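You operate a simulated robot arm through the tools that you are given. There is no shell and no other tool.

The job below is to be done with a simulated robot arm. You get a single attempt, and the scene is never put back.

## Task
Share out the white bar shims on the top of the long bench. At the end: the white bar shim that says "0.5" from the top of the long bench is on top of the upright grey box (marked "TABS"); the teal knob pad stands on top of the pink stubby lens; the white bar shim labelled "0.3" from the top of the long bench is on top of the blue plastic box (marked "BULBS"); the white bar shim marked "0.6" from the top of the long bench is on top of the purple carton; whatever was shut is shut again. Leave all else as you found it, and nothing knocked over.

It is judged by the outcome, as a careful person would: the job done as asked, and still so three seconds after it is handed in. It fails if anything else is knocked over, pushed out of place, dropped, spilled or broken.

## Robot
A 5-joint arm with a two-finger parallel gripper, fixed in place. Base frame: the origin is at the foot of the arm, x ahead of it, y to its left, z up; the work surface is at about z = 0. Readings come in mm, rad, newtons and seconds.
With the tool pointing down near the work surface it reaches from about 260 to 600 mm from the base axis. Its first joint turns from -1.152 to 1.152 rad. The tool tilts only in the upright plane through the base axis and itself; it spins freely about its own axis. Payload 1.57 kg.
Tool frame: the origin (TCP) lies between the finger pads and is the grasp point; the fingertips stand 30 mm ahead of it; z points along the fingers, y is the line along which they close. The gripper opens to 80 mm. The fingers are 17 mm wide and 12 mm thick; the gripper's body (40 by 82 mm) begins 80 mm behind the TCP.
Orientation is that of the tool frame in the base frame, as a unit quaternion [w, x, y, z]. With the fingers straight down and closing along the base's y, the tool's x points along the base's -x, its y along +y and its z along -z.

## Interface
- The arm moves only by the tool drive_tool. Its argument "plan" is text: rows parted by semicolons, each of 7 numbers parted by spaces: the turn, a rotation vector about the tool's x, y, z in rad, then the shift along the tool's x, y, z in cm, then the finger opening in cm, from 0 to 8. In form: wx wy wz x y z hand; .... A call has 1 to 20 rows; each row shifts and turns the commanded pose from where the row before left it, along the tool's axes as they then stand. A row lasts 0.2 s, in which the tool goes at most 50 mm and 0.15 rad; a call with a longer step from one row to the next is refused whole, and so is a gripper value outside its range. Where a pose cannot be reached the arm comes as near as it can. A force on the tool above 40 N (or 10 N above the force at the start of the call, whichever is more), or a blocked arm, ends the call early, and 0.2 s more pass. Each finger travels about 153 mm/s and halts on what it meets, pressing with about 35 N; the grip force reading is that of the motor and also rises with nothing between the fingers. The clock runs only during rows and for 0.2 s after the last one: add rows that do not move to give the fingers time. It gives the time, the measured TCP pose, the force on the tool (base axes), the opening and the grip force at its end, in the units of the frame above (readings bear some noise), with the torque about the TCP (base axes, N m) and any sound that the robot's microphone picked up.
- Cameras (640 x 400 px; columns grow to the right, rows downward): "scene" is fixed at [23.6, 390.9, 513.1]; the picture's right is [-0.85, -0.53, 0.00], its down [-0.35, 0.57, -0.74] and it looks along [0.39, -0.63, -0.67] (base axes); focal length 246 px, centre (320, 200). "wrist" rides on the gripper at [72, -7, -122] in the tool frame; the picture's right is [0.09, 1.00, 0.00], its down [-0.84, 0.08, -0.54] and it looks along [-0.54, 0.05, 0.84] (tool axes); focal length 238 px, centre (320, 200). There is no depth. A picture from a camera that has moved, and an enlarged one, comes with that camera's place and axes in the base frame and with its lens.
- grab_frame(camera): a new picture of that camera. It takes no simulated time.
- inspect(camera, box): a new picture of the part [left, top, right, bottom] of that camera's present view, enlarged. It takes no simulated time.
- close_job(): hands the job in; it is judged then, once.

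Places have to be worked out from the pictures, the camera data and where the tool is seen. Open the gripper and draw the arm clear of the work before you hand the job in, unless the task says otherwise.

The tools are called after ">>>" by a JSON object that holds its "fn" and its "kwargs". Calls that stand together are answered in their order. drive_tool: Moves the arm, as the interface text tells. Its arguments: {"type":"object","properties":{"plan":{"type":"string"}},"required":["plan"]} The other tools are called the same way: grab_frame (camera) takes a picture; inspect (camera, box) takes an enlarged picture of a part of a camera's view; close_job () hands the job in.

At the start:

```text
time: 0.0
ee_pos: [369.9, -3.6, 319.0]
tool_rot: [-0.001, 0.0, 1.0, 0.001]
ft_force: [-0.1, 0.7, -0.1]
ft_torque: [0.0, 0.0, 0.01]
grip_width: 79.8
grasp_force: 0.1
```

scene: 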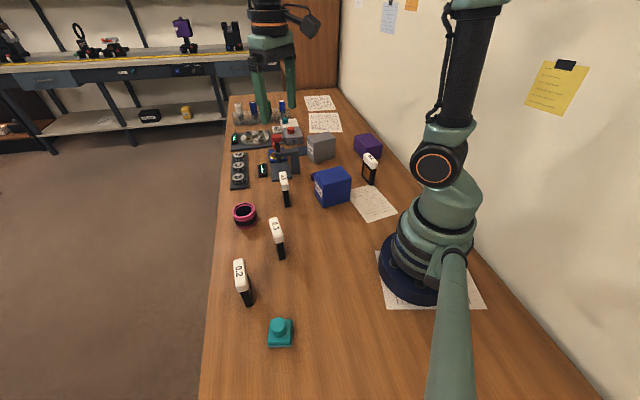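
wrist: 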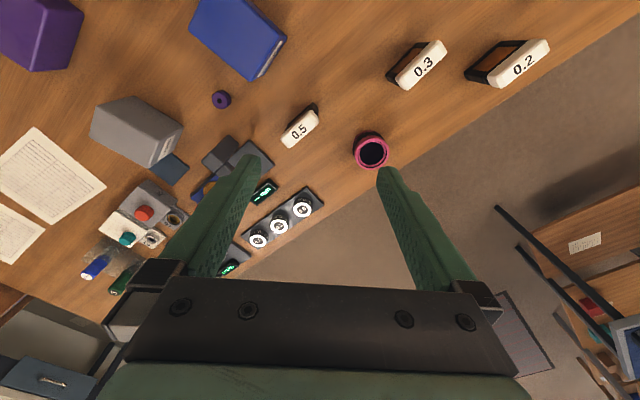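

I'll start by looking closely at the objects on the bench before moving anything.

>>> {"fn": "inspect", "kwargs": {"camera": "scene", "box": [220, 90, 400, 220]}}

>>> {"fn": "inspect", "kwargs": {"camera": "scene", "box": [200, 190, 380, 360]}}

>>> {"fn": "inspect", "kwargs": {"camera": "wrist", "box": [180, 0, 400, 180]}}

>>> {"fn": "inspect", "kwargs": {"camera": "wrist", "box": [340, 0, 600, 180]}}

>>> {"fn": "inspect", "kwargs": {"camera": "wrist", "box": [0, 80, 260, 300]}}

```text
3.08 times, centred on (310, 155) of scene
camera zoom: at [23.6, 390.9, 513.1], right [-0.85, -0.53, 0.0], down [-0.35, 0.57, -0.74], along [0.39, -0.63, -0.67], focal length 758 px, centre (351, 338)
```

zoom: 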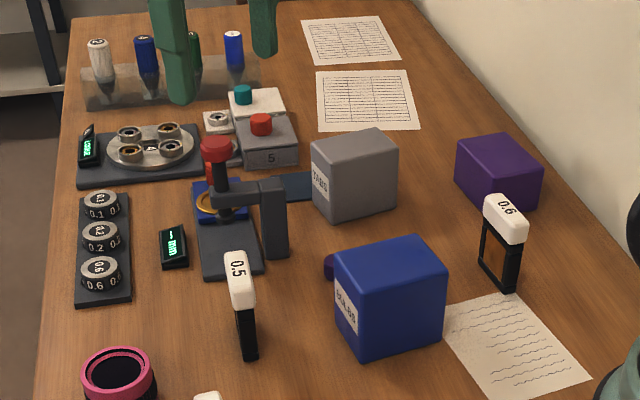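

```text
2.35 times, centred on (290, 275) of scene
camera zoom: at [23.6, 390.9, 513.1], right [-0.85, -0.53, 0.0], down [-0.35, 0.57, -0.74], along [0.39, -0.63, -0.67], focal length 579 px, centre (391, 24)
```

zoom: 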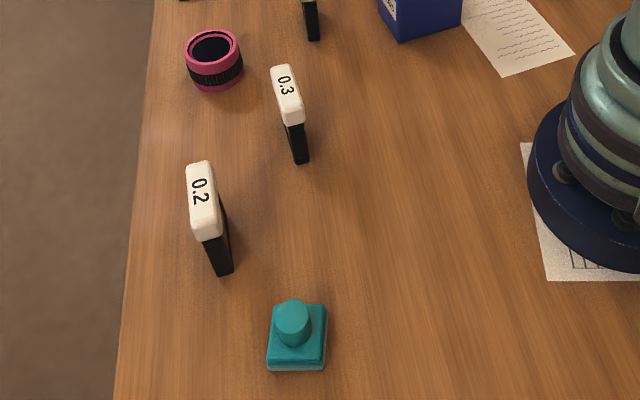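

```text
2.22 times, centred on (290, 90) of wrist
camera zoom: at [297.9, -11.3, 440.5], right [-0.09, 1.0, 0.0], down [0.84, 0.08, 0.54], along [0.54, 0.05, -0.84], focal length 530 px, centre (387, 444)
```

zoom: 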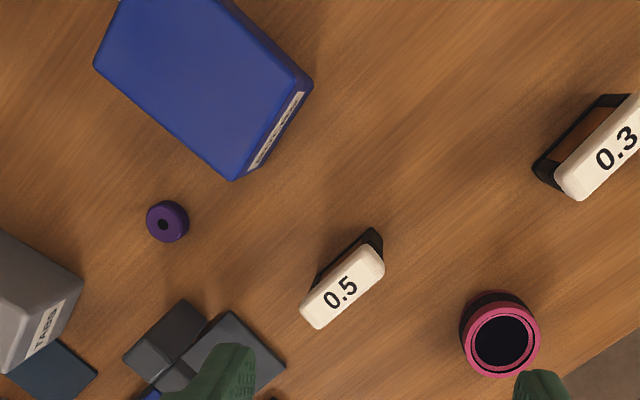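

```text
2.22 times, centred on (470, 90) of wrist
camera zoom: at [297.9, -11.3, 440.5], right [-0.09, 1.0, 0.0], down [0.84, 0.08, 0.54], along [0.54, 0.05, -0.84], focal length 530 px, centre (-13, 444)
```

zoom: 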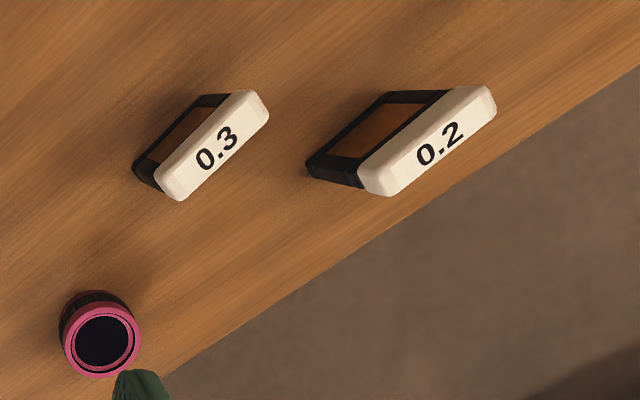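

```text
1.82 times, centred on (130, 190) of wrist
camera zoom: at [297.9, -11.3, 440.5], right [-0.09, 1.0, 0.0], down [0.84, 0.08, 0.54], along [0.54, 0.05, -0.84], focal length 433 px, centre (666, 218)
```

zoom: 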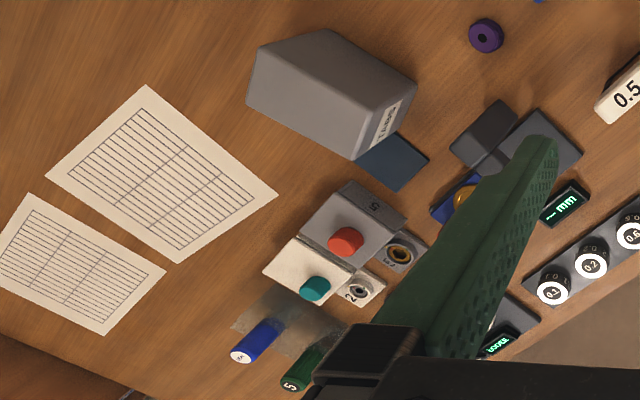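

The shims stand upright at about z≈70 and all the boxes look closed. 0.3 is near (312,124) with its thin axis about 0.6 rad off y, so I'll hover above it, turn the tool to match, and look again.

>>> {"fn": "drive_tool", "kwargs": {"plan": "0 0 0 1.45 3.2 1.0 8; 0 0 0 1.45 3.2 1.0 8; 0 0 0 1.45 3.2 1.0 8; 0 0 0 1.45 3.2 1.0 8; 0 0 0.12 0 0 0 8; 0 0 0.12 0 0 0 8; 0 0 0.12 0 0 0 8; 0 0 0.12 0 0 0 8; 0 0 0.12 0 0 0 8; 0 0 0 0 0 0 8"}}

>>> {"fn": "grab_frame", "kwargs": {"camera": "wrist"}}

>>> {"fn": "grab_frame", "kwargs": {"camera": "scene"}}

```text
time: 2.2
ee_pos: [310.8, 124.1, 278.8]
tool_rot: [0.0, 0.296, 0.955, 0.0]
ft_force: [0.0, 0.7, 0.1]
ft_torque: [0.01, 0.0, 0.04]
grip_width: 80.0
grasp_force: 0.0
```

```text
taken
camera wrist: at [248.3, 158.8, 400.3], right [0.49, 0.87, 0.0], down [0.73, -0.41, 0.54], along [0.47, -0.26, -0.84], focal length 238 px, centre (320, 200)
```

wrist: 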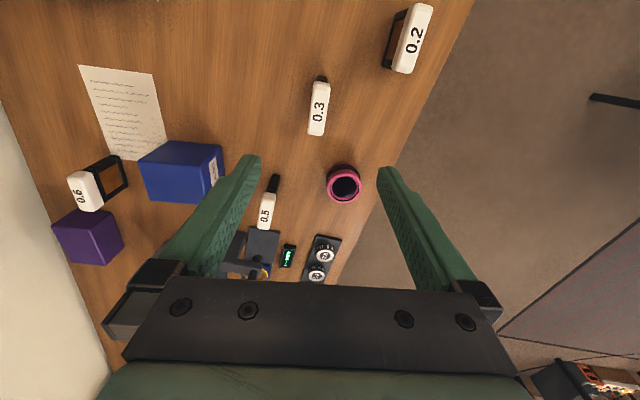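

```text
taken
```

scene: 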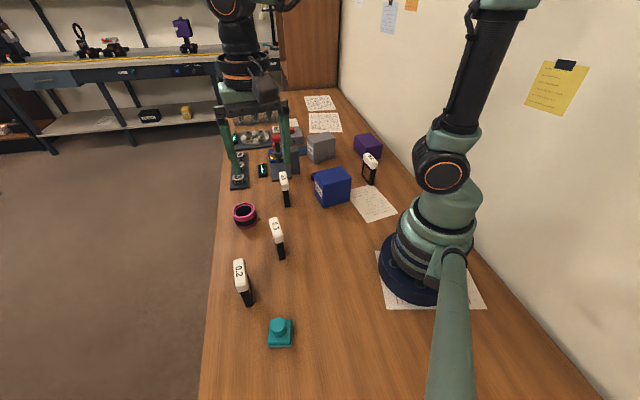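

0.3 is nearly in line with the tool; zooming in to refine its position and tilt.

>>> {"fn": "inspect", "kwargs": {"camera": "wrist", "box": [270, 60, 370, 150]}}

>>> {"fn": "inspect", "kwargs": {"camera": "scene", "box": [250, 205, 310, 265]}}

>>> {"fn": "inspect", "kwargs": {"camera": "wrist", "box": [40, 50, 280, 290]}}

```text
4.44 times, centred on (320, 105) of wrist
camera zoom: at [248.3, 158.8, 400.3], right [0.49, 0.87, 0.0], down [0.73, -0.41, 0.54], along [0.47, -0.26, -0.84], focal length 1059 px, centre (320, 622)
```

zoom: 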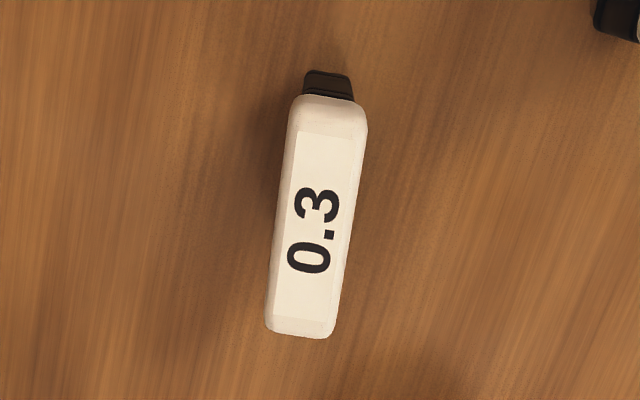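

```text
6.67 times, centred on (280, 235) of scene
camera zoom: at [23.6, 390.9, 513.1], right [-0.85, -0.53, 0.0], down [-0.35, 0.57, -0.74], along [0.39, -0.63, -0.67], focal length 1642 px, centre (587, -33)
```

zoom: 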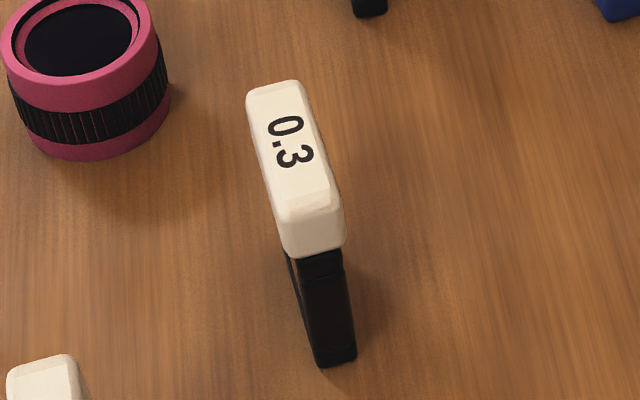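

```text
1.67 times, centred on (160, 170) of wrist
camera zoom: at [248.3, 158.8, 400.3], right [0.49, 0.87, 0.0], down [0.73, -0.41, 0.54], along [0.47, -0.26, -0.84], focal length 397 px, centre (587, 250)
```

zoom: 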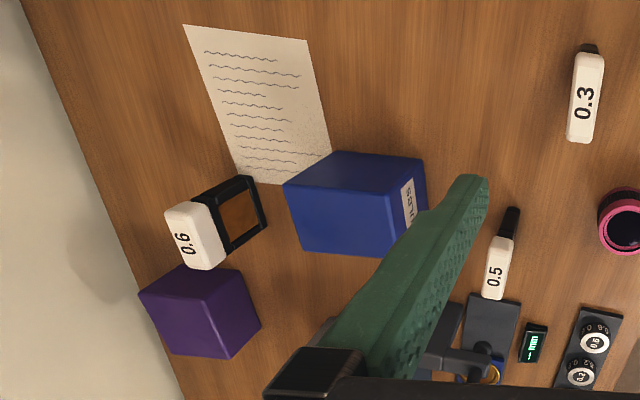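

Triangulating from both cameras puts 0.3's cap centre at about (306.5,124.5), top z≈86, long axis along (-0.79,0.61). I'll turn a little, centre over it, come down to z≈130 and check.

>>> {"fn": "drive_tool", "kwargs": {"plan": "0 0 0.06 0 0 0 8; 0 0 0 0.36 -0.23 3.7 8; 0 0 0 0 0 3.7 8; 0 0 0 0 0 3.7 8; 0 0 0 0 0 3.7 5; 0 0 0 0 0 0 5"}}

>>> {"fn": "grab_frame", "kwargs": {"camera": "wrist"}}

>>> {"fn": "inspect", "kwargs": {"camera": "scene", "box": [210, 150, 340, 270]}}

```text
time: 3.6
ee_pos: [306.4, 125.0, 129.9]
tool_rot: [0.001, 0.324, 0.946, 0.001]
ft_force: [0.2, 0.4, 0.2]
ft_torque: [0.02, 0.04, 0.02]
grip_width: 50.0
grasp_force: 0.1
```

```text
taken
camera wrist: at [245.5, 162.3, 250.6], right [0.54, 0.84, 0.0], down [0.71, -0.45, 0.54], along [0.46, -0.29, -0.84], focal length 238 px, centre (320, 200)
```

wrist: 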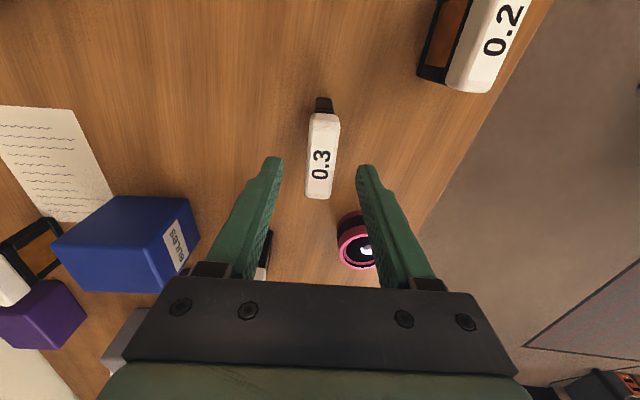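

```text
3.33 times, centred on (275, 210) of scene
camera zoom: at [23.6, 390.9, 513.1], right [-0.85, -0.53, 0.0], down [-0.35, 0.57, -0.74], along [0.39, -0.63, -0.67], focal length 821 px, centre (470, 167)
```

zoom: 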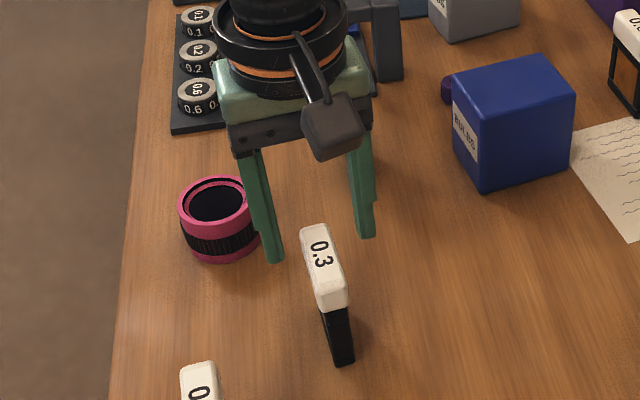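

The cap is centred between the fingers and the predicted axis pixel (320,162) falls on the label. Going down to z≈74, then closing.

>>> {"fn": "drive_tool", "kwargs": {"plan": "0 0 0 0 0 2.8 5; 0 0 0 0 0 2.8 5; 0 0 0 0 0 0 5; 0 0 0 0 0 0 3; 0 0 0 0 0 0 1; 0 0 0 0 0 0 1; 0 0 0 0 0 0 1"}}

>>> {"fn": "grab_frame", "kwargs": {"camera": "wrist"}}

>>> {"fn": "inspect", "kwargs": {"camera": "scene", "box": [210, 150, 340, 270]}}

```text
time: 5.2
ee_pos: [306.7, 123.7, 73.5]
tool_rot: [0.001, 0.325, 0.946, 0.0]
ft_force: [0.4, 0.2, -0.8]
ft_torque: [0.02, -0.01, 0.02]
grip_width: 21.1
grasp_force: 34.6
```

```text
taken
camera wrist: at [246.0, 162.6, 195.4], right [0.54, 0.84, 0.0], down [0.71, -0.45, 0.54], along [0.46, -0.29, -0.84], focal length 238 px, centre (320, 200)
```

wrist: 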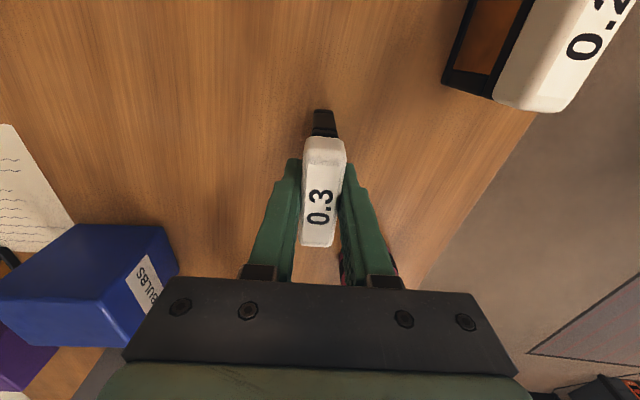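

```text
3.33 times, centred on (275, 210) of scene
camera zoom: at [23.6, 390.9, 513.1], right [-0.85, -0.53, 0.0], down [-0.35, 0.57, -0.74], along [0.39, -0.63, -0.67], focal length 821 px, centre (470, 167)
```

zoom: 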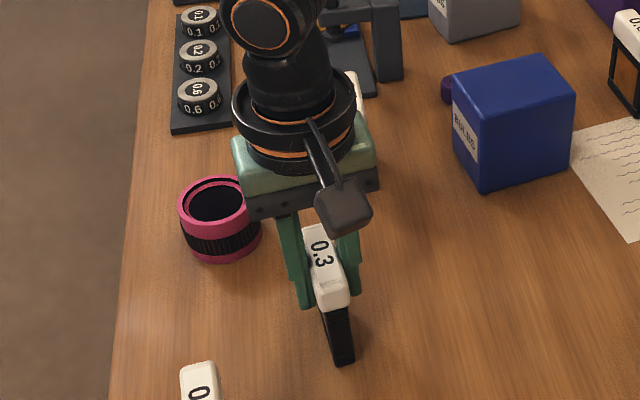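

0.3 is held (grip width 21). I'll lift straight up and look at the blue box.

>>> {"fn": "drive_tool", "kwargs": {"plan": "0 0 0 0 0 -2 1; 0 0 0 0 0 -4 1; 0 0 0 0 0 -4 1; 0 0 0 0 0 -4 1; 0 0 0 0 0 -4 1; 0 0 0 0 0 0 1"}}

>>> {"fn": "grab_frame", "kwargs": {"camera": "wrist"}}

>>> {"fn": "inspect", "kwargs": {"camera": "scene", "box": [300, 130, 400, 230]}}

>>> {"fn": "grab_frame", "kwargs": {"camera": "scene"}}

```text
time: 6.6
ee_pos: [308.3, 123.4, 256.1]
tool_rot: [0.0, 0.324, 0.946, 0.0]
ft_force: [0.3, -0.2, 0.4]
ft_torque: [0.0, 0.01, -0.01]
grip_width: 21.5
grasp_force: 34.7
```

```text
taken
camera wrist: at [247.0, 162.1, 377.3], right [0.54, 0.84, 0.0], down [0.71, -0.45, 0.54], along [0.46, -0.29, -0.84], focal length 238 px, centre (320, 200)
```

wrist: 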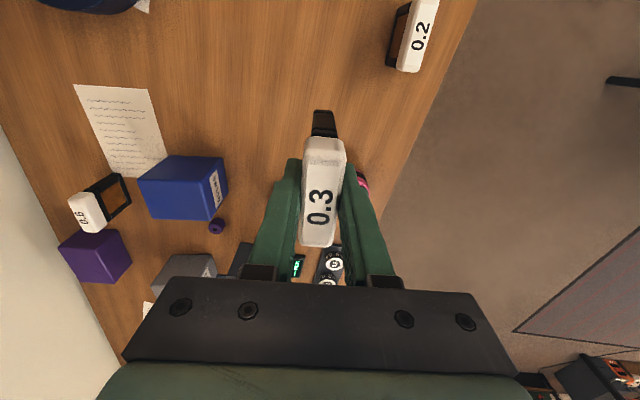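

```text
4.00 times, centred on (350, 180) of scene
camera zoom: at [23.6, 390.9, 513.1], right [-0.85, -0.53, 0.0], down [-0.35, 0.57, -0.74], along [0.39, -0.63, -0.67], focal length 985 px, centre (200, 280)
```

zoom: 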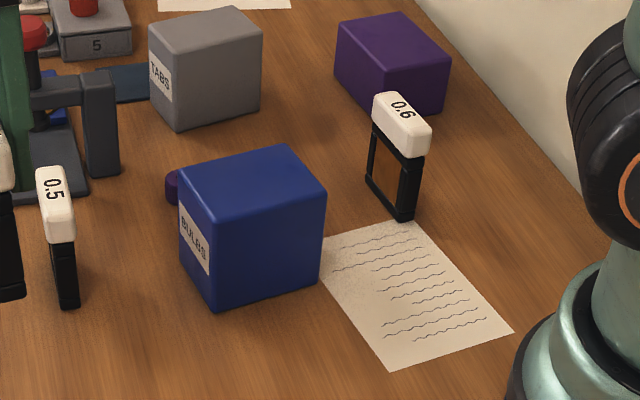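

```text
taken
```

scene: 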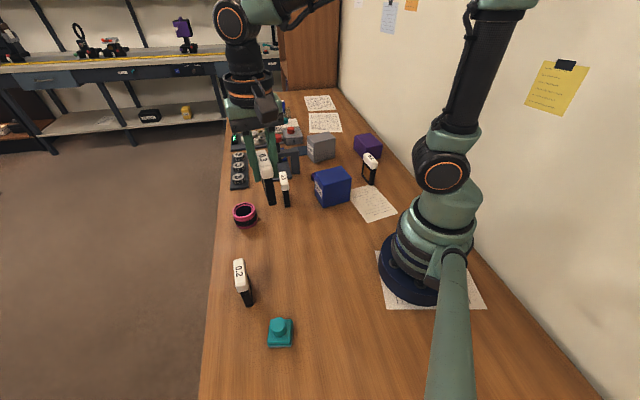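

Estimating the blue box: base corners about (295,-69), (241,-138), (345,-102), height ≈85. I'll zoom in with the wrist camera to check that.

>>> {"fn": "inspect", "kwargs": {"camera": "wrist", "box": [50, 130, 250, 300]}}

```text
2.35 times, centred on (150, 215) of wrist
camera zoom: at [247.0, 162.1, 377.3], right [0.54, 0.84, 0.0], down [0.71, -0.45, 0.54], along [0.46, -0.29, -0.84], focal length 561 px, centre (720, 165)
```

zoom: 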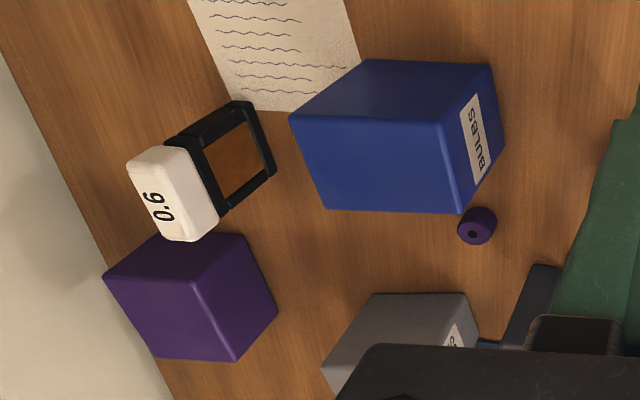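

Both cameras agree on the blue box: top centre ≈(293.5,-118.5), top z≈85, long axis along (0.61,0.79). I'll carry 0.3 high over it and rotate so the shim lies along the box's long axis.

>>> {"fn": "drive_tool", "kwargs": {"plan": "0 0 0 -2.28 -3.34 0 1; 0 0 0 -2.28 -3.34 0 1; 0 0 0 -2.28 -3.34 0 1; 0 0 0 -2.28 -3.34 0 1; 0 0 0 -2.28 -3.34 0 1; 0 0 0 -2.28 -3.34 0 1; 0 0 -0.1445 0 0 0 1; 0 0 -0.1445 0 0 0 1; 0 0 -0.1445 0 0 0 1; 0 0 -0.1445 0 0 0 1; 0 0 -0.1445 0 0 0 1; 0 0 -0.1445 0 0 0 1; 0 0 -0.1445 0 0 0 1; 0 0 -0.1445 0 0 0 1; 0 0 -0.1445 0 0 0 1; 0 0 -0.1445 0 0 0 1; 0 0 -0.1445 0 0 0 1; 0 0 0 0 0 0 1"}}

>>> {"fn": "grab_frame", "kwargs": {"camera": "wrist"}}

>>> {"fn": "inspect", "kwargs": {"camera": "scene", "box": [270, 80, 410, 230]}}

```text
time: 10.4
ee_pos: [292.5, -117.6, 255.2]
tool_rot: [0.001, -0.449, 0.894, -0.001]
ft_force: [-0.9, -0.7, 0.5]
ft_torque: [-0.01, 0.0, -0.01]
grip_width: 10.0
grasp_force: 0.1
```

```text
taken
camera wrist: at [255.3, -180.0, 376.2], right [-0.85, 0.52, 0.0], down [0.44, 0.72, 0.54], along [0.28, 0.46, -0.84], focal length 238 px, centre (320, 200)
```

wrist: 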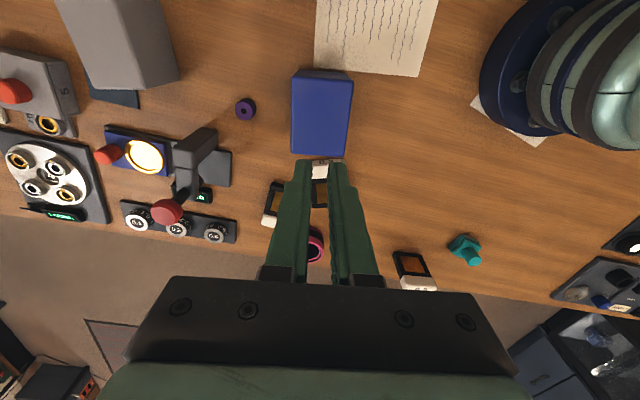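

```text
2.67 times, centred on (340, 155) of scene
camera zoom: at [23.6, 390.9, 513.1], right [-0.85, -0.53, 0.0], down [-0.35, 0.57, -0.74], along [0.39, -0.63, -0.67], focal length 657 px, centre (267, 320)
```

zoom: 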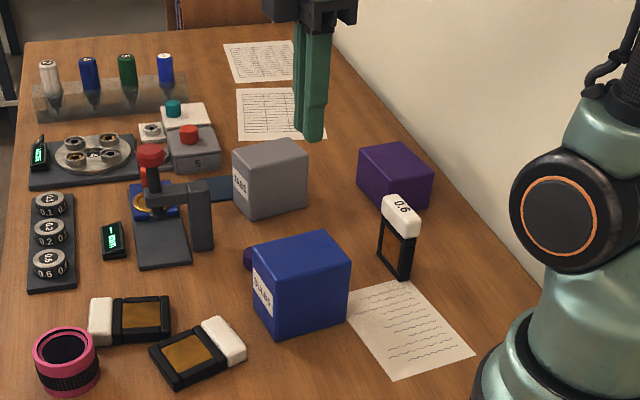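

The shim is no longer in the fingers: it slipped out in transit, and two shims now lie on the bench near the micrometer stand. I'm stopping to see exactly what fell and where before doing anything else.

>>> {"fn": "inspect", "kwargs": {"camera": "scene", "box": [265, 180, 345, 240]}}

>>> {"fn": "grab_frame", "kwargs": {"camera": "scene"}}

>>> {"fn": "inspect", "kwargs": {"camera": "wrist", "box": [240, 140, 360, 280]}}

>>> {"fn": "inspect", "kwargs": {"camera": "wrist", "box": [0, 0, 280, 260]}}

```text
6.67 times, centred on (305, 210) of scene
camera zoom: at [23.6, 390.9, 513.1], right [-0.85, -0.53, 0.0], down [-0.35, 0.57, -0.74], along [0.39, -0.63, -0.67], focal length 1642 px, centre (420, 133)
```

zoom: 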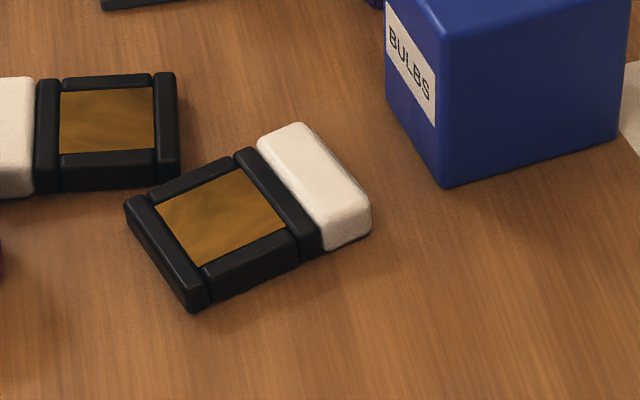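

```text
taken
```

scene: 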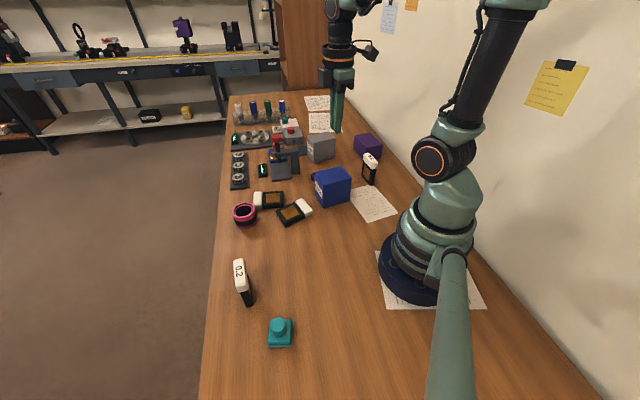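

```text
2.86 times, centred on (300, 210) of wrist
camera zoom: at [255.3, -180.0, 376.2], right [-0.85, 0.52, 0.0], down [0.44, 0.72, 0.54], along [0.28, 0.46, -0.84], focal length 681 px, centre (377, 171)
```

zoom: 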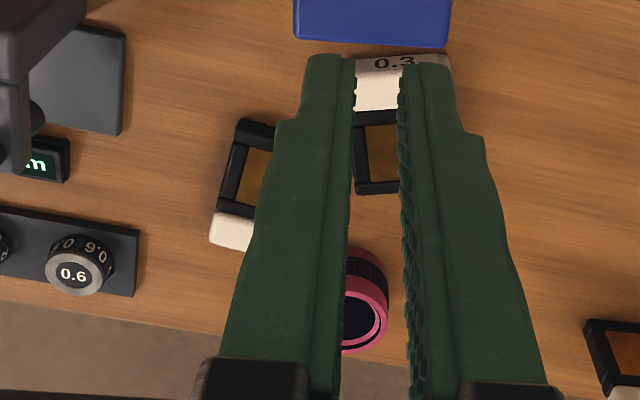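

```text
1.54 times, centred on (140, 130) of wrist
camera zoom: at [255.3, -180.0, 376.2], right [-0.85, 0.52, 0.0], down [0.44, 0.72, 0.54], along [0.28, 0.46, -0.84], focal length 367 px, centre (597, 308)
```

zoom: 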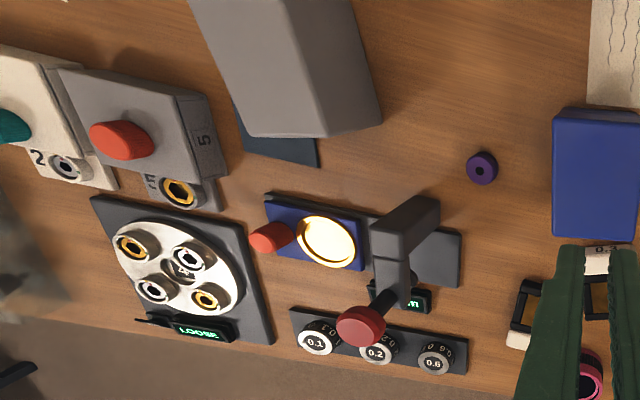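

Confirmed: 0.3 fell near (350,2), cap toward the blue box, and tipped 0.5, now lying near (442,-6). The lens, the stand and everything else look untouched. To stand the shims up again the tool has to tilt toward horizontal, so I'll test that range empty-handed, high up, with the camera side turned outward.

>>> {"fn": "drive_tool", "kwargs": {"plan": "0 0 0 -0.79 -2.9 -2 1; 0 0 0 -0.79 -2.9 -2 1; 0 0 0 -0.79 -2.9 -2 1; 0 0 0 -0.79 -2.9 -2 1; 0 0 -0.1408 0 0 0 1; 0 0 -0.1408 0 0 0 1; 0 0 -0.1408 0 0 0 1; 0 0 -0.1408 0 0 0 1; 0 0 -0.1408 0 0 0 1; 0 0 -0.1408 0 0 0 1; 0 0 -0.1408 0 0 0 1; 0 0 -0.1408 0 0 0 1; 0 0 -0.1408 0 0 0 1; 0 0 -0.1408 0 0 0 1; 0 0 -0.1408 0 0 0 1; 0 0 -0.1408 0 0 0 1; 0 0 -0.1408 0 0 0 1; 0 0 0 0 0 0 1"}}

>>> {"fn": "grab_frame", "kwargs": {"camera": "wrist"}}

```text
time: 14.2
ee_pos: [419.4, -114.6, 335.9]
tool_rot: [0.0, 0.98, -0.197, 0.0]
ft_force: [0.4, -0.3, 0.1]
ft_torque: [0.01, -0.04, 0.0]
grip_width: 10.1
grasp_force: 0.1
out of reach, approached as far as the arm can: row 17
```

```text
taken
camera wrist: at [488.6, -136.8, 456.8], right [-0.3, -0.95, 0.0], down [-0.8, 0.25, 0.54], along [-0.52, 0.16, -0.84], focal length 238 px, centre (320, 200)
```

wrist: 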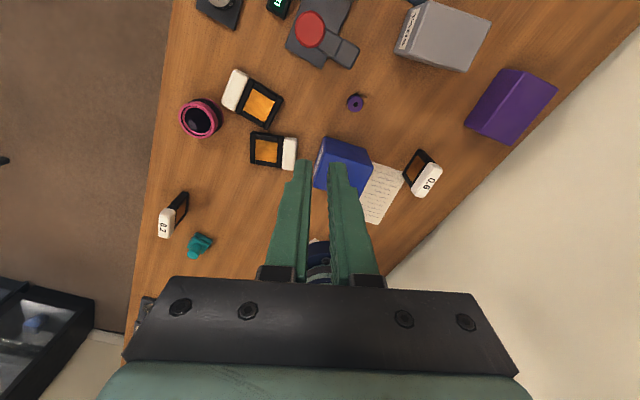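

The roll stops near 3.0 rad, just short of π, which is usable. Now testing the tilt toward horizontal from here, well above everything.

>>> {"fn": "drive_tool", "kwargs": {"plan": "0.018 0.139 0 0 0 0 1; 0.018 0.139 0 0 0 0 1; 0.018 0.139 0 0 0 0 1; 0.018 0.139 0 0 0 0 1; 0.018 0.139 0 0 0 0 1; 0 0 0 0 0 0 1"}}

>>> {"fn": "grab_frame", "kwargs": {"camera": "scene"}}

```text
time: 15.6
ee_pos: [421.5, -109.0, 335.2]
tool_rot: [0.021, 0.922, -0.179, 0.344]
ft_force: [0.6, -0.3, -0.2]
ft_torque: [-0.01, 0.0, 0.03]
grip_width: 9.9
grasp_force: 0.0
out of reach, approached as far as the arm can: row 1
```

```text
taken
```

scene: 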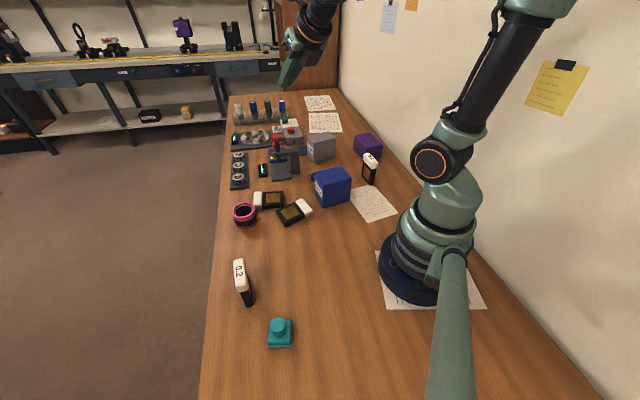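

0.7 rad of tilt works. Continuing toward 1.4.

>>> {"fn": "drive_tool", "kwargs": {"plan": "0.018 0.139 0 0 0 0 1; 0.018 0.139 0 0 0 0 1; 0.018 0.139 0 0 0 0 1; 0.018 0.139 0 0 0 0 1; 0.018 0.139 0 0 0 0 1; 0.018 0.139 0 0 0 0 1; 0 0 0 0 0 0 1"}}

>>> {"fn": "grab_frame", "kwargs": {"camera": "scene"}}

>>> {"fn": "grab_frame", "kwargs": {"camera": "wrist"}}

```text
time: 17.2
ee_pos: [443.5, -115.8, 343.6]
tool_rot: [0.042, 0.704, -0.136, 0.696]
ft_force: [0.7, -0.6, 0.2]
ft_torque: [0.0, 0.0, -0.01]
grip_width: 9.9
grasp_force: 0.1
out of reach, approached as far as the arm can: row 5, 6
```

```text
taken
```

scene: 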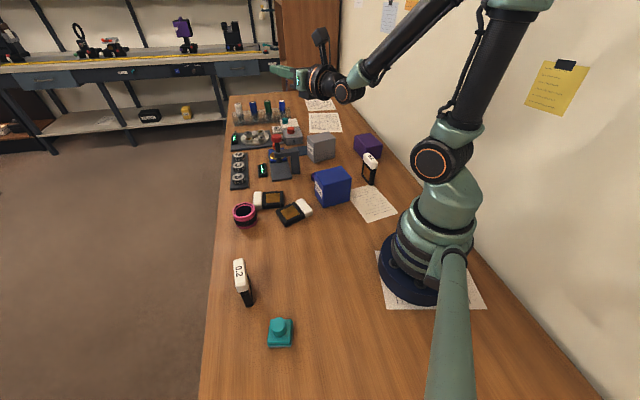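

```text
taken
camera wrist: at [327.5, -88.4, 418.2], right [-0.25, -0.97, -0.04], down [-0.54, 0.17, -0.82], along [0.8, -0.19, -0.57], focal length 238 px, centre (320, 200)
```

wrist: 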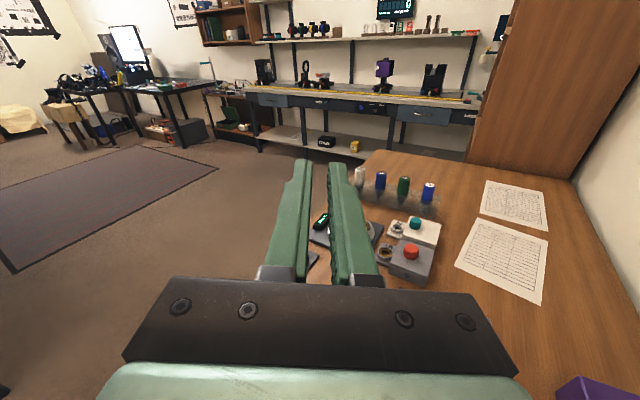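

Horizontal tilt is nearly reachable up here, though not low down. My plan is to regrip each lying shim with the tool leaning inward and finish leaning outward, so the 90° is split between the two. I'll untilt and unwind the roll now.

>>> {"fn": "drive_tool", "kwargs": {"plan": "-0.018 -0.139 0 0 0 0 1; -0.018 -0.139 0 0 0 0 1; -0.018 -0.139 0 0 0 0 1; -0.018 -0.139 0 0 0 0 1; -0.018 -0.139 0 0 0 0 1; -0.018 -0.139 0 0 0 0 1; -0.018 -0.139 0 0 0 0 1; -0.018 -0.139 0 0 0 0 1; -0.018 -0.139 0 0 0 0 1; -0.018 -0.139 0 0 0 0 1; -0.018 -0.139 0 0 0 0 1; 0 0 0.14 0 0 0 1; 0 0 0.14 0 0 0 1; 0 0 0.14 0 0 0 1; 0 0 0.14 0 0 0 1; 0 0 0.14 0 0 0 1; 0 0 0 0 0 0 1"}}

```text
time: 20.8
ee_pos: [442.4, -115.1, 343.9]
tool_rot: [0.0, 0.858, -0.514, 0.0]
ft_force: [0.8, -0.7, 0.0]
ft_torque: [0.01, 0.01, 0.0]
grip_width: 10.0
grasp_force: 0.1
```

The tool is vertical again. Unwinding the roll on the spot toward the 0.3 pick angle.

>>> {"fn": "drive_tool", "kwargs": {"plan": "0 0 0.1475 0 0 0 4; 0 0 0.1475 0 0 0 8; 0 0 0.1475 0 0 0 8; 0 0 0.1475 0 0 0 8; 0 0 0.1475 0 0 0 8; 0 0 0.1475 0 0 0 8; 0 0 0.1475 0 0 0 8; 0 0 0.1475 0 0 0 8; 0 0 0.1475 0 0 0 8; 0 0 0.1475 0 0 0 8; 0 0 0.1475 0 0 0 8; 0 0 0.1475 0 0 0 8; 0 0 0.1475 0 0 0 8; 0 0 0.1475 0 0 0 8; 0 0 0.1475 0 0 0 8; 0 0 0.1475 0 0 0 8; 0 0 0.1475 0 0 0 8; 0 0 0.1475 0 0 0 8; 0 0 0.1475 0 0 0 8; 0 0 0.1475 0 0 0 8"}}

>>> {"fn": "grab_frame", "kwargs": {"camera": "wrist"}}

```text
time: 25.0
ee_pos: [443.4, -113.2, 344.0]
tool_rot: [0.001, 0.432, 0.902, 0.0]
ft_force: [0.0, -0.9, -0.2]
ft_torque: [-0.02, 0.0, 0.0]
grip_width: 79.9
grasp_force: 0.1
```

```text
taken
camera wrist: at [393.5, -63.8, 464.6], right [0.72, 0.7, 0.0], down [0.59, -0.6, 0.54], along [0.38, -0.39, -0.84], focal length 238 px, centre (320, 200)
```

wrist: 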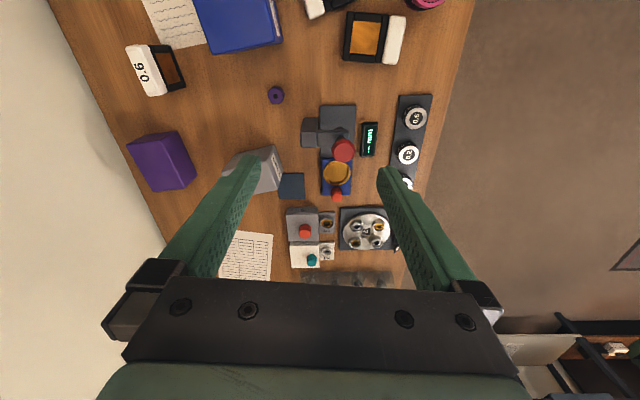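

Moving above 0.3 and finishing the turn to θ≈2.07 for a top-down view of it.

>>> {"fn": "drive_tool", "kwargs": {"plan": "0 0 0 3.68 0 2.1 8; 0 0 0 3.68 0 2.1 8; 0 0 0 3.68 0 2.1 8; 0 0 0 3.68 0 2.1 8; 0 0 0.147 0 0 0 8; 0 0 0.147 0 0 0 8; 0 0 0.147 0 0 0 8; 0 0 0.147 0 0 0 8; 0 0 0.147 0 0 0 8; 0 0 0.147 0 0 0 8; 0 0 0.147 0 0 0 8; 0 0 0.147 0 0 0 8; 0 0 0 0 0 0 8"}}

>>> {"fn": "grab_frame", "kwargs": {"camera": "wrist"}}

>>> {"fn": "inspect", "kwargs": {"camera": "wrist", "box": [240, 40, 420, 200]}}

```text
time: 27.8
ee_pos: [349.7, -1.7, 259.7]
tool_rot: [0.0, 0.859, 0.512, 0.0]
ft_force: [-0.1, -0.1, -0.2]
ft_torque: [0.04, 0.0, 0.0]
grip_width: 79.8
grasp_force: 0.1
```

```text
taken
camera wrist: at [379.2, 64.9, 380.9], right [0.92, -0.39, 0.0], down [-0.33, -0.77, 0.54], along [-0.21, -0.5, -0.84], focal length 238 px, centre (320, 200)
```

wrist: 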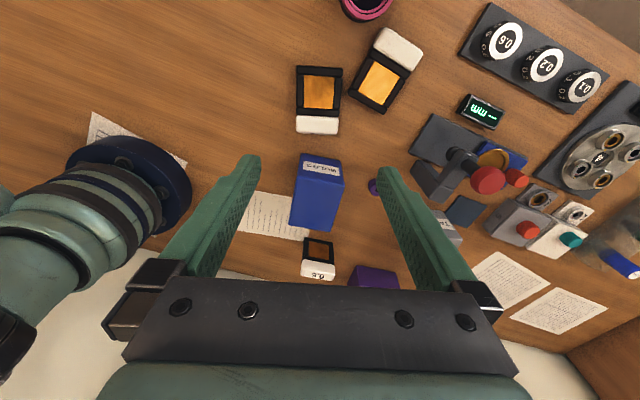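

```text
2.50 times, centred on (330, 120) of wrist
camera zoom: at [379.2, 64.9, 380.9], right [0.92, -0.39, 0.0], down [-0.33, -0.77, 0.54], along [-0.21, -0.5, -0.84], focal length 596 px, centre (295, 400)
```

zoom: 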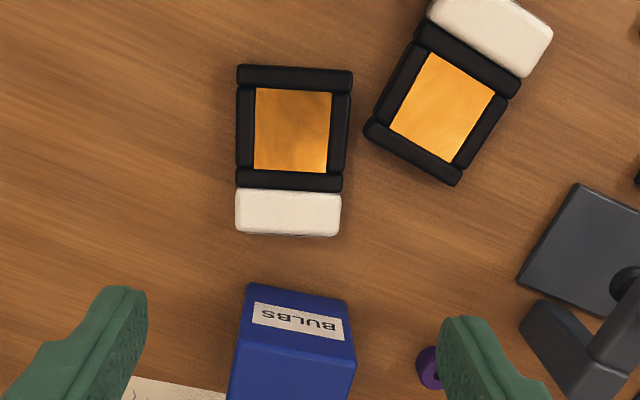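

Clear view: 0.3 lies flat about 62 mm wide, with 0.5's corner roughly 9 mm off its right side bar. I'll grip the side bars nearer the cap at ≈(350,1), where the finger has room, and come down to z≈80 first.

>>> {"fn": "drive_tool", "kwargs": {"plan": "0 0 -0.045 0 0 0 7.6; 0 0 0 0.25 -0.12 3.6 7.6; 0 0 0 0 0 3.6 7.6; 0 0 0 0 0 3.6 7.6; 0 0 0 0 0 3.6 7.6; 0 0 0 0 0 3.6 7.6; 0 0 0 0 0 0 7.6"}}

>>> {"fn": "grab_frame", "kwargs": {"camera": "wrist"}}

>>> {"fn": "inspect", "kwargs": {"camera": "scene", "box": [225, 150, 345, 240]}}

```text
time: 29.4
ee_pos: [349.8, 1.3, 79.3]
tool_rot: [0.0, 0.846, 0.533, 0.001]
ft_force: [0.4, -0.5, -0.4]
ft_torque: [0.01, 0.03, 0.02]
grip_width: 76.1
grasp_force: 0.1
```

```text
taken
camera wrist: at [375.9, 68.8, 200.3], right [0.94, -0.35, 0.0], down [-0.29, -0.79, 0.54], along [-0.19, -0.51, -0.84], focal length 238 px, centre (320, 200)
```

wrist: 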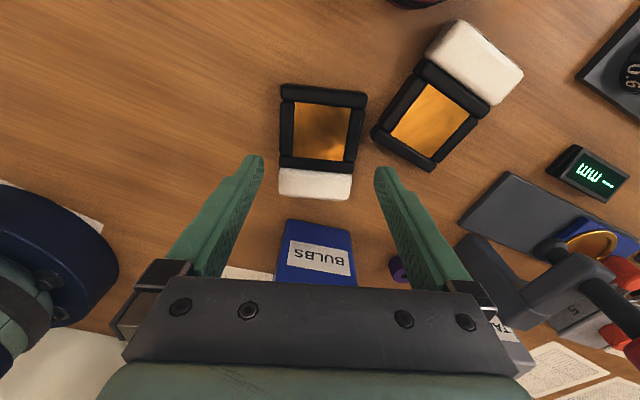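

```text
4.44 times, centred on (285, 195) of scene
camera zoom: at [23.6, 390.9, 513.1], right [-0.85, -0.53, 0.0], down [-0.35, 0.57, -0.74], along [0.39, -0.63, -0.67], focal length 1094 px, centre (476, 222)
```

zoom: 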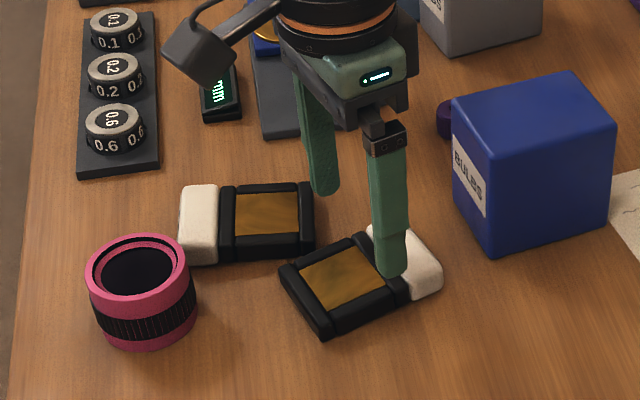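

Alignment is good (frame mid 319.5 vs axis 320.6). I'll shift 5 mm toward the cap so the pads land on the top bar clear of 0.5, go down to fingertips ≈2 mm above the bench, and close.

>>> {"fn": "drive_tool", "kwargs": {"plan": "0 0 0 -0.5 -0.05 0 7.0; 0 0 0 0 0 2.3 7.0; 0 0 0 0 0 2.4 7.0; 0 0 0 0 0 0 7; 0 0 0 0 0 0 6.5; 0 0 0 0 0 0 6; 0 0 0 0 0 0 5; 0 0 0 0 0 0 5"}}

>>> {"fn": "grab_frame", "kwargs": {"camera": "wrist"}}

>>> {"fn": "inspect", "kwargs": {"camera": "scene", "box": [225, 150, 345, 240]}}

```text
time: 31.2
ee_pos: [349.4, -2.8, 33.2]
tool_rot: [0.0, 0.846, 0.532, 0.0]
ft_force: [-0.2, 0.7, 0.1]
ft_torque: [0.0, 0.0, 0.0]
grip_width: 63.3
grasp_force: 35.2
```

```text
taken
camera wrist: at [374.3, 65.0, 154.0], right [0.94, -0.35, 0.0], down [-0.29, -0.79, 0.54], along [-0.19, -0.51, -0.84], focal length 238 px, centre (320, 200)
```

wrist: 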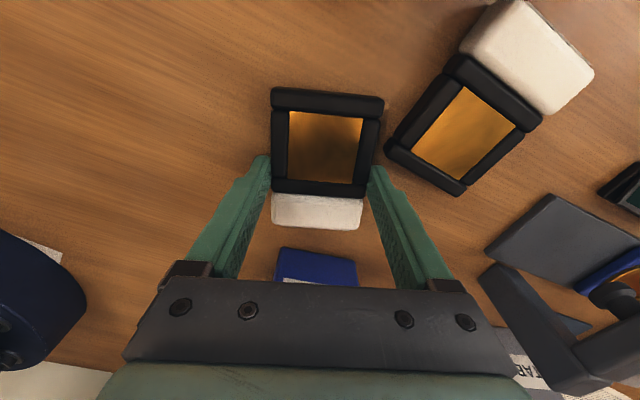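

```text
4.44 times, centred on (285, 195) of scene
camera zoom: at [23.6, 390.9, 513.1], right [-0.85, -0.53, 0.0], down [-0.35, 0.57, -0.74], along [0.39, -0.63, -0.67], focal length 1094 px, centre (476, 222)
```

zoom: 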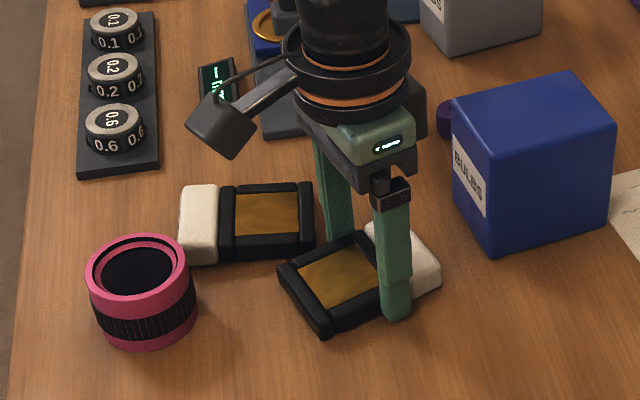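

0.3 is gripped at 63.3 mm across its frame. Lifting gently and verifying the hold before going further.

>>> {"fn": "drive_tool", "kwargs": {"plan": "0 0 0 0 0 -1 5; 0 0 0 0 0 -1.5 5; 0 0 0 0 0 -2 5; 0 0 0 0 0 -2 5; 0 0 0 0 0 -2 5; 0 0 0 0 0 -1 5; 0 0 0 0 0 0 5"}}

>>> {"fn": "grab_frame", "kwargs": {"camera": "wrist"}}

>>> {"fn": "inspect", "kwargs": {"camera": "scene", "box": [225, 130, 345, 230]}}

```text
time: 32.8
ee_pos: [348.9, -2.4, 127.9]
tool_rot: [0.0, 0.847, 0.532, 0.0]
ft_force: [0.4, -1.4, 0.0]
ft_torque: [0.0, 0.03, -0.01]
grip_width: 63.2
grasp_force: 35.2
```

```text
taken
camera wrist: at [374.0, 64.8, 248.7], right [0.94, -0.35, 0.0], down [-0.29, -0.79, 0.54], along [-0.19, -0.51, -0.84], focal length 238 px, centre (320, 200)
```

wrist: 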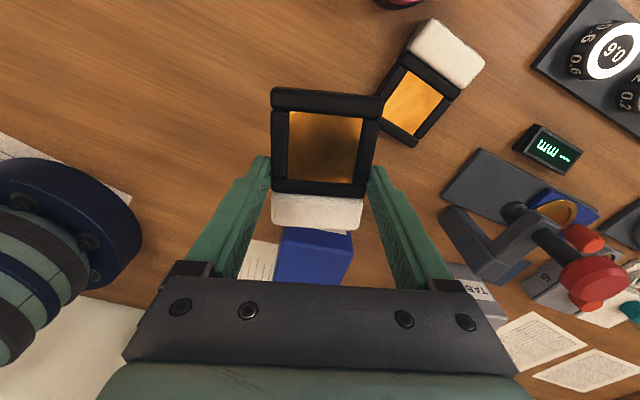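

```text
4.00 times, centred on (285, 180) of scene
camera zoom: at [23.6, 390.9, 513.1], right [-0.85, -0.53, 0.0], down [-0.35, 0.57, -0.74], along [0.39, -0.63, -0.67], focal length 985 px, centre (460, 280)
```

zoom: 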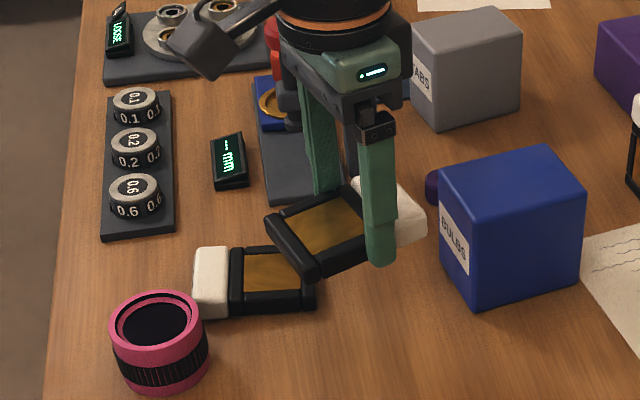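

The hold is solid and level. Carrying it at about 100 mm/s to open bench near (322,136).

>>> {"fn": "drive_tool", "kwargs": {"plan": "0 0 0 0.8 -0.6 0 5; 0 0 0 1.6 -1.2 0 5; 0 0 0 1.6 -1.2 0 5; 0 0 0 1.6 -1.2 0 5; 0 0 0 1.6 -1.2 0 5; 0 0 0 1.6 -1.2 0 5; 0 0 0 1.6 -1.2 0 5; 0 0 0 0.84 -0.65 0 5; 0 0 0 0 0 0 5"}}

>>> {"fn": "grab_frame", "kwargs": {"camera": "wrist"}}

```text
time: 34.8
ee_pos: [319.6, 136.7, 128.1]
tool_rot: [0.001, 0.847, 0.532, 0.001]
ft_force: [0.1, 0.3, 0.1]
ft_torque: [0.01, -0.06, 0.0]
grip_width: 62.9
grasp_force: 35.3
```

```text
taken
camera wrist: at [345.9, 202.6, 248.7], right [0.94, -0.35, 0.0], down [-0.29, -0.79, 0.54], along [-0.19, -0.51, -0.84], focal length 238 px, centre (320, 200)
```

wrist: 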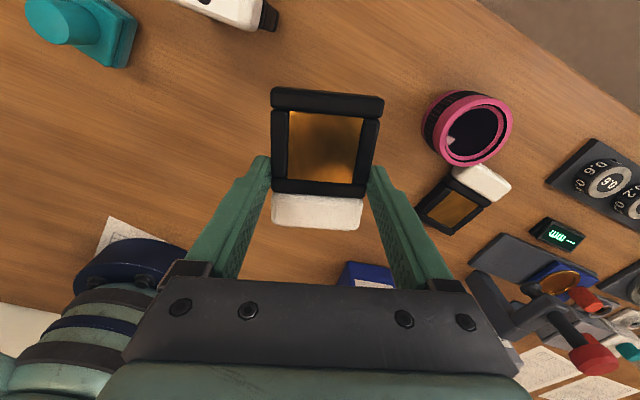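

Still held the same way. Spinning it so the cap points radially outward.

>>> {"fn": "drive_tool", "kwargs": {"plan": "0 0 -0.1427 0 0 0 5; 0 0 -0.1427 0 0 0 5; 0 0 -0.1427 0 0 0 5; 0 0 -0.1427 0 0 0 5; 0 0 -0.1427 0 0 0 5; 0 0 -0.1427 0 0 0 5; 0 0 -0.1427 0 0 0 5; 0 0 -0.1427 0 0 0 5; 0 0 -0.1427 0 0 0 5; 0 0 -0.1427 0 0 0 5; 0 0 -0.1427 0 0 0 5; 0 0 -0.1427 0 0 0 5; 0 0 -0.1427 0 0 0 5; 0 0 -0.1427 0 0 0 5; 0 0 -0.1427 0 0 0 5; 0 0 -0.1427 0 0 0 5; 0 0 -0.1427 0 0 0 5; 0 0 0 0 0 0 5"}}

>>> {"fn": "grab_frame", "kwargs": {"camera": "wrist"}}

>>> {"fn": "grab_frame", "kwargs": {"camera": "scene"}}

```text
time: 38.6
ee_pos: [320.8, 135.1, 128.1]
tool_rot: [0.0, -0.204, 0.979, 0.0]
ft_force: [0.3, -0.1, -0.7]
ft_torque: [-0.05, 0.01, 0.01]
grip_width: 63.0
grasp_force: 34.5
```

```text
taken
camera wrist: at [257.8, 100.1, 248.8], right [-0.48, 0.88, 0.0], down [0.74, 0.4, 0.54], along [0.47, 0.26, -0.84], focal length 238 px, centre (320, 200)
```

wrist: 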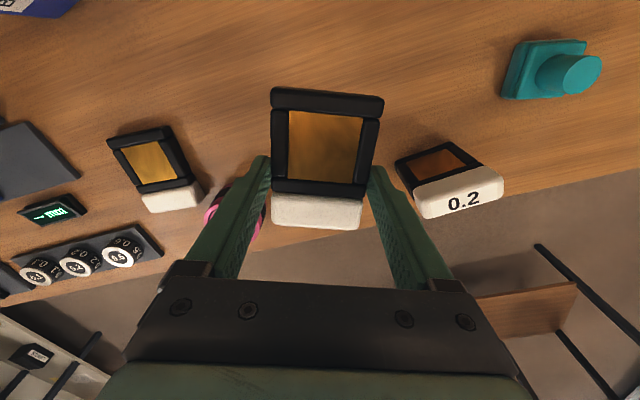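

```text
taken
```

scene: 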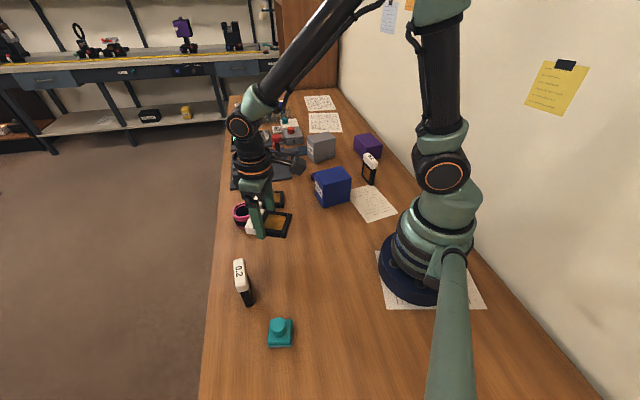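

0.3 is now aligned radially, cap outward. Setting it down flat at the same grip height and releasing.

>>> {"fn": "drive_tool", "kwargs": {"plan": "0 0 0 0 0 2 5; 0 0 0 0 0 2 5; 0 0 0 0 0 2 5; 0 0 0 0 0 2 5; 0 0 0 0 0 1 5; 0 0 0 0 0 0.4 5; 0 0 0 0 0 0 5; 0 0 0 0 0 0 6.4; 0 0 0 0 0 0 7; 0 0 0 0 0 0 7.4; 0 0 0 0 0 0 7.4"}}

>>> {"fn": "grab_frame", "kwargs": {"camera": "wrist"}}

```text
time: 41.0
ee_pos: [320.5, 136.3, 33.0]
tool_rot: [0.0, -0.202, 0.979, 0.0]
ft_force: [0.2, 0.0, -0.5]
ft_torque: [-0.02, -0.01, -0.03]
grip_width: 74.1
grasp_force: 0.0
```

```text
taken
camera wrist: at [257.9, 100.1, 154.5], right [-0.48, 0.88, 0.0], down [0.74, 0.4, 0.54], along [0.48, 0.26, -0.84], focal length 238 px, centre (320, 200)
```

wrist: 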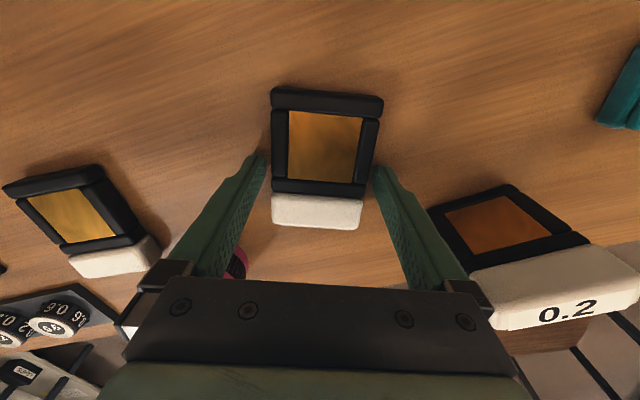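

Released cleanly. Before regripping, I'll check empty that the outward-lean standing pose (≈0.87 rad) is reachable low down here.

>>> {"fn": "drive_tool", "kwargs": {"plan": "0 0 0 0 0 -3.4 7.6; 0 0 0 0 0 -3.4 7.6; 0 -0.145 0 0 0 0 7.6; 0 -0.145 0 0 0 0 7.6; 0 -0.145 0 0 0 0 7.6; 0 -0.145 0 0 0 0 7.6; 0 -0.145 0 0 0 0 7.6; 0 -0.145 0 0 0 0 7.6; 0 0 0 0 0 0 7.6"}}

>>> {"fn": "grab_frame", "kwargs": {"camera": "scene"}}

```text
time: 43.0
ee_pos: [373.5, 157.2, 91.5]
tool_rot: [0.413, -0.182, 0.888, 0.082]
ft_force: [0.6, -0.2, -0.1]
ft_torque: [0.03, 0.01, 0.0]
grip_width: 76.1
grasp_force: 0.1
out of reach, approached as far as the arm can: row 6, 7, 8
```

```text
taken
```

scene: 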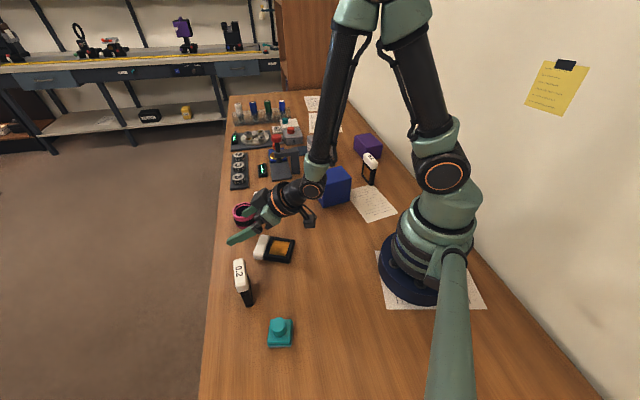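

The 0.87 rad lean is only reachable from r≈405 outward, so I'll regrip leaning inward 0.8 and stand the shim at r≈430 leaning outward ≈0.77. Tilting inward now, above the shim.

>>> {"fn": "drive_tool", "kwargs": {"plan": "0 0.139 0 0 0 0 7.6; 0 0.139 0 0 0 0 7.6; 0 0.139 0 0 0 0 7.6; 0 0.139 0 0 0 0 7.6; 0 0.139 0 0 0 0 7.6; 0 0.139 0 0 0 0 7.6; 0 0.139 0 0 0 0 7.6; 0 0.139 0 0 0 0 7.6; 0 0.139 0 0 0 0 7.6; 0 0.139 0 0 0 0 7.6; 0 0.139 0 0 0 0 7.6; 0 0.139 0 0 0 0 7.6; 0 0 0 0 0 0 7.6"}}

>>> {"fn": "grab_frame", "kwargs": {"camera": "scene"}}

>>> {"fn": "grab_frame", "kwargs": {"camera": "wrist"}}

```text
time: 45.8
ee_pos: [371.9, 157.3, 92.7]
tool_rot: [-0.381, -0.186, 0.903, -0.075]
ft_force: [-0.4, 0.0, 0.3]
ft_torque: [0.03, -0.03, -0.01]
grip_width: 76.0
grasp_force: 0.1
```

```text
taken
```

scene: 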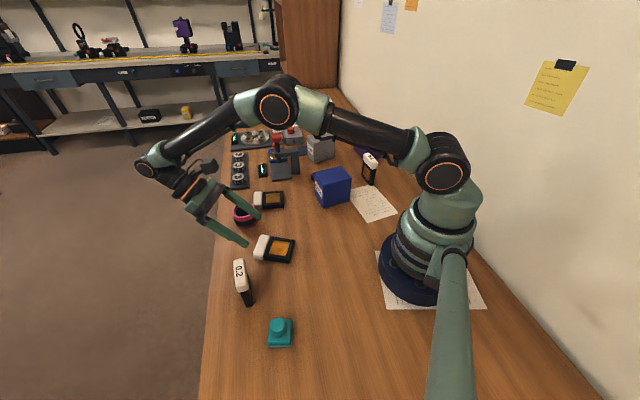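

```text
taken
camera wrist: at [409.7, 164.6, 227.9], right [-0.45, 0.89, 0.07], down [0.86, 0.45, -0.22], along [-0.23, -0.04, -0.97], focal length 238 px, centre (320, 200)
```

wrist: 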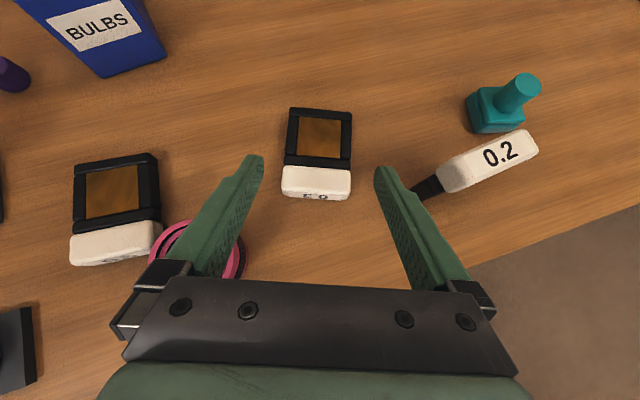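

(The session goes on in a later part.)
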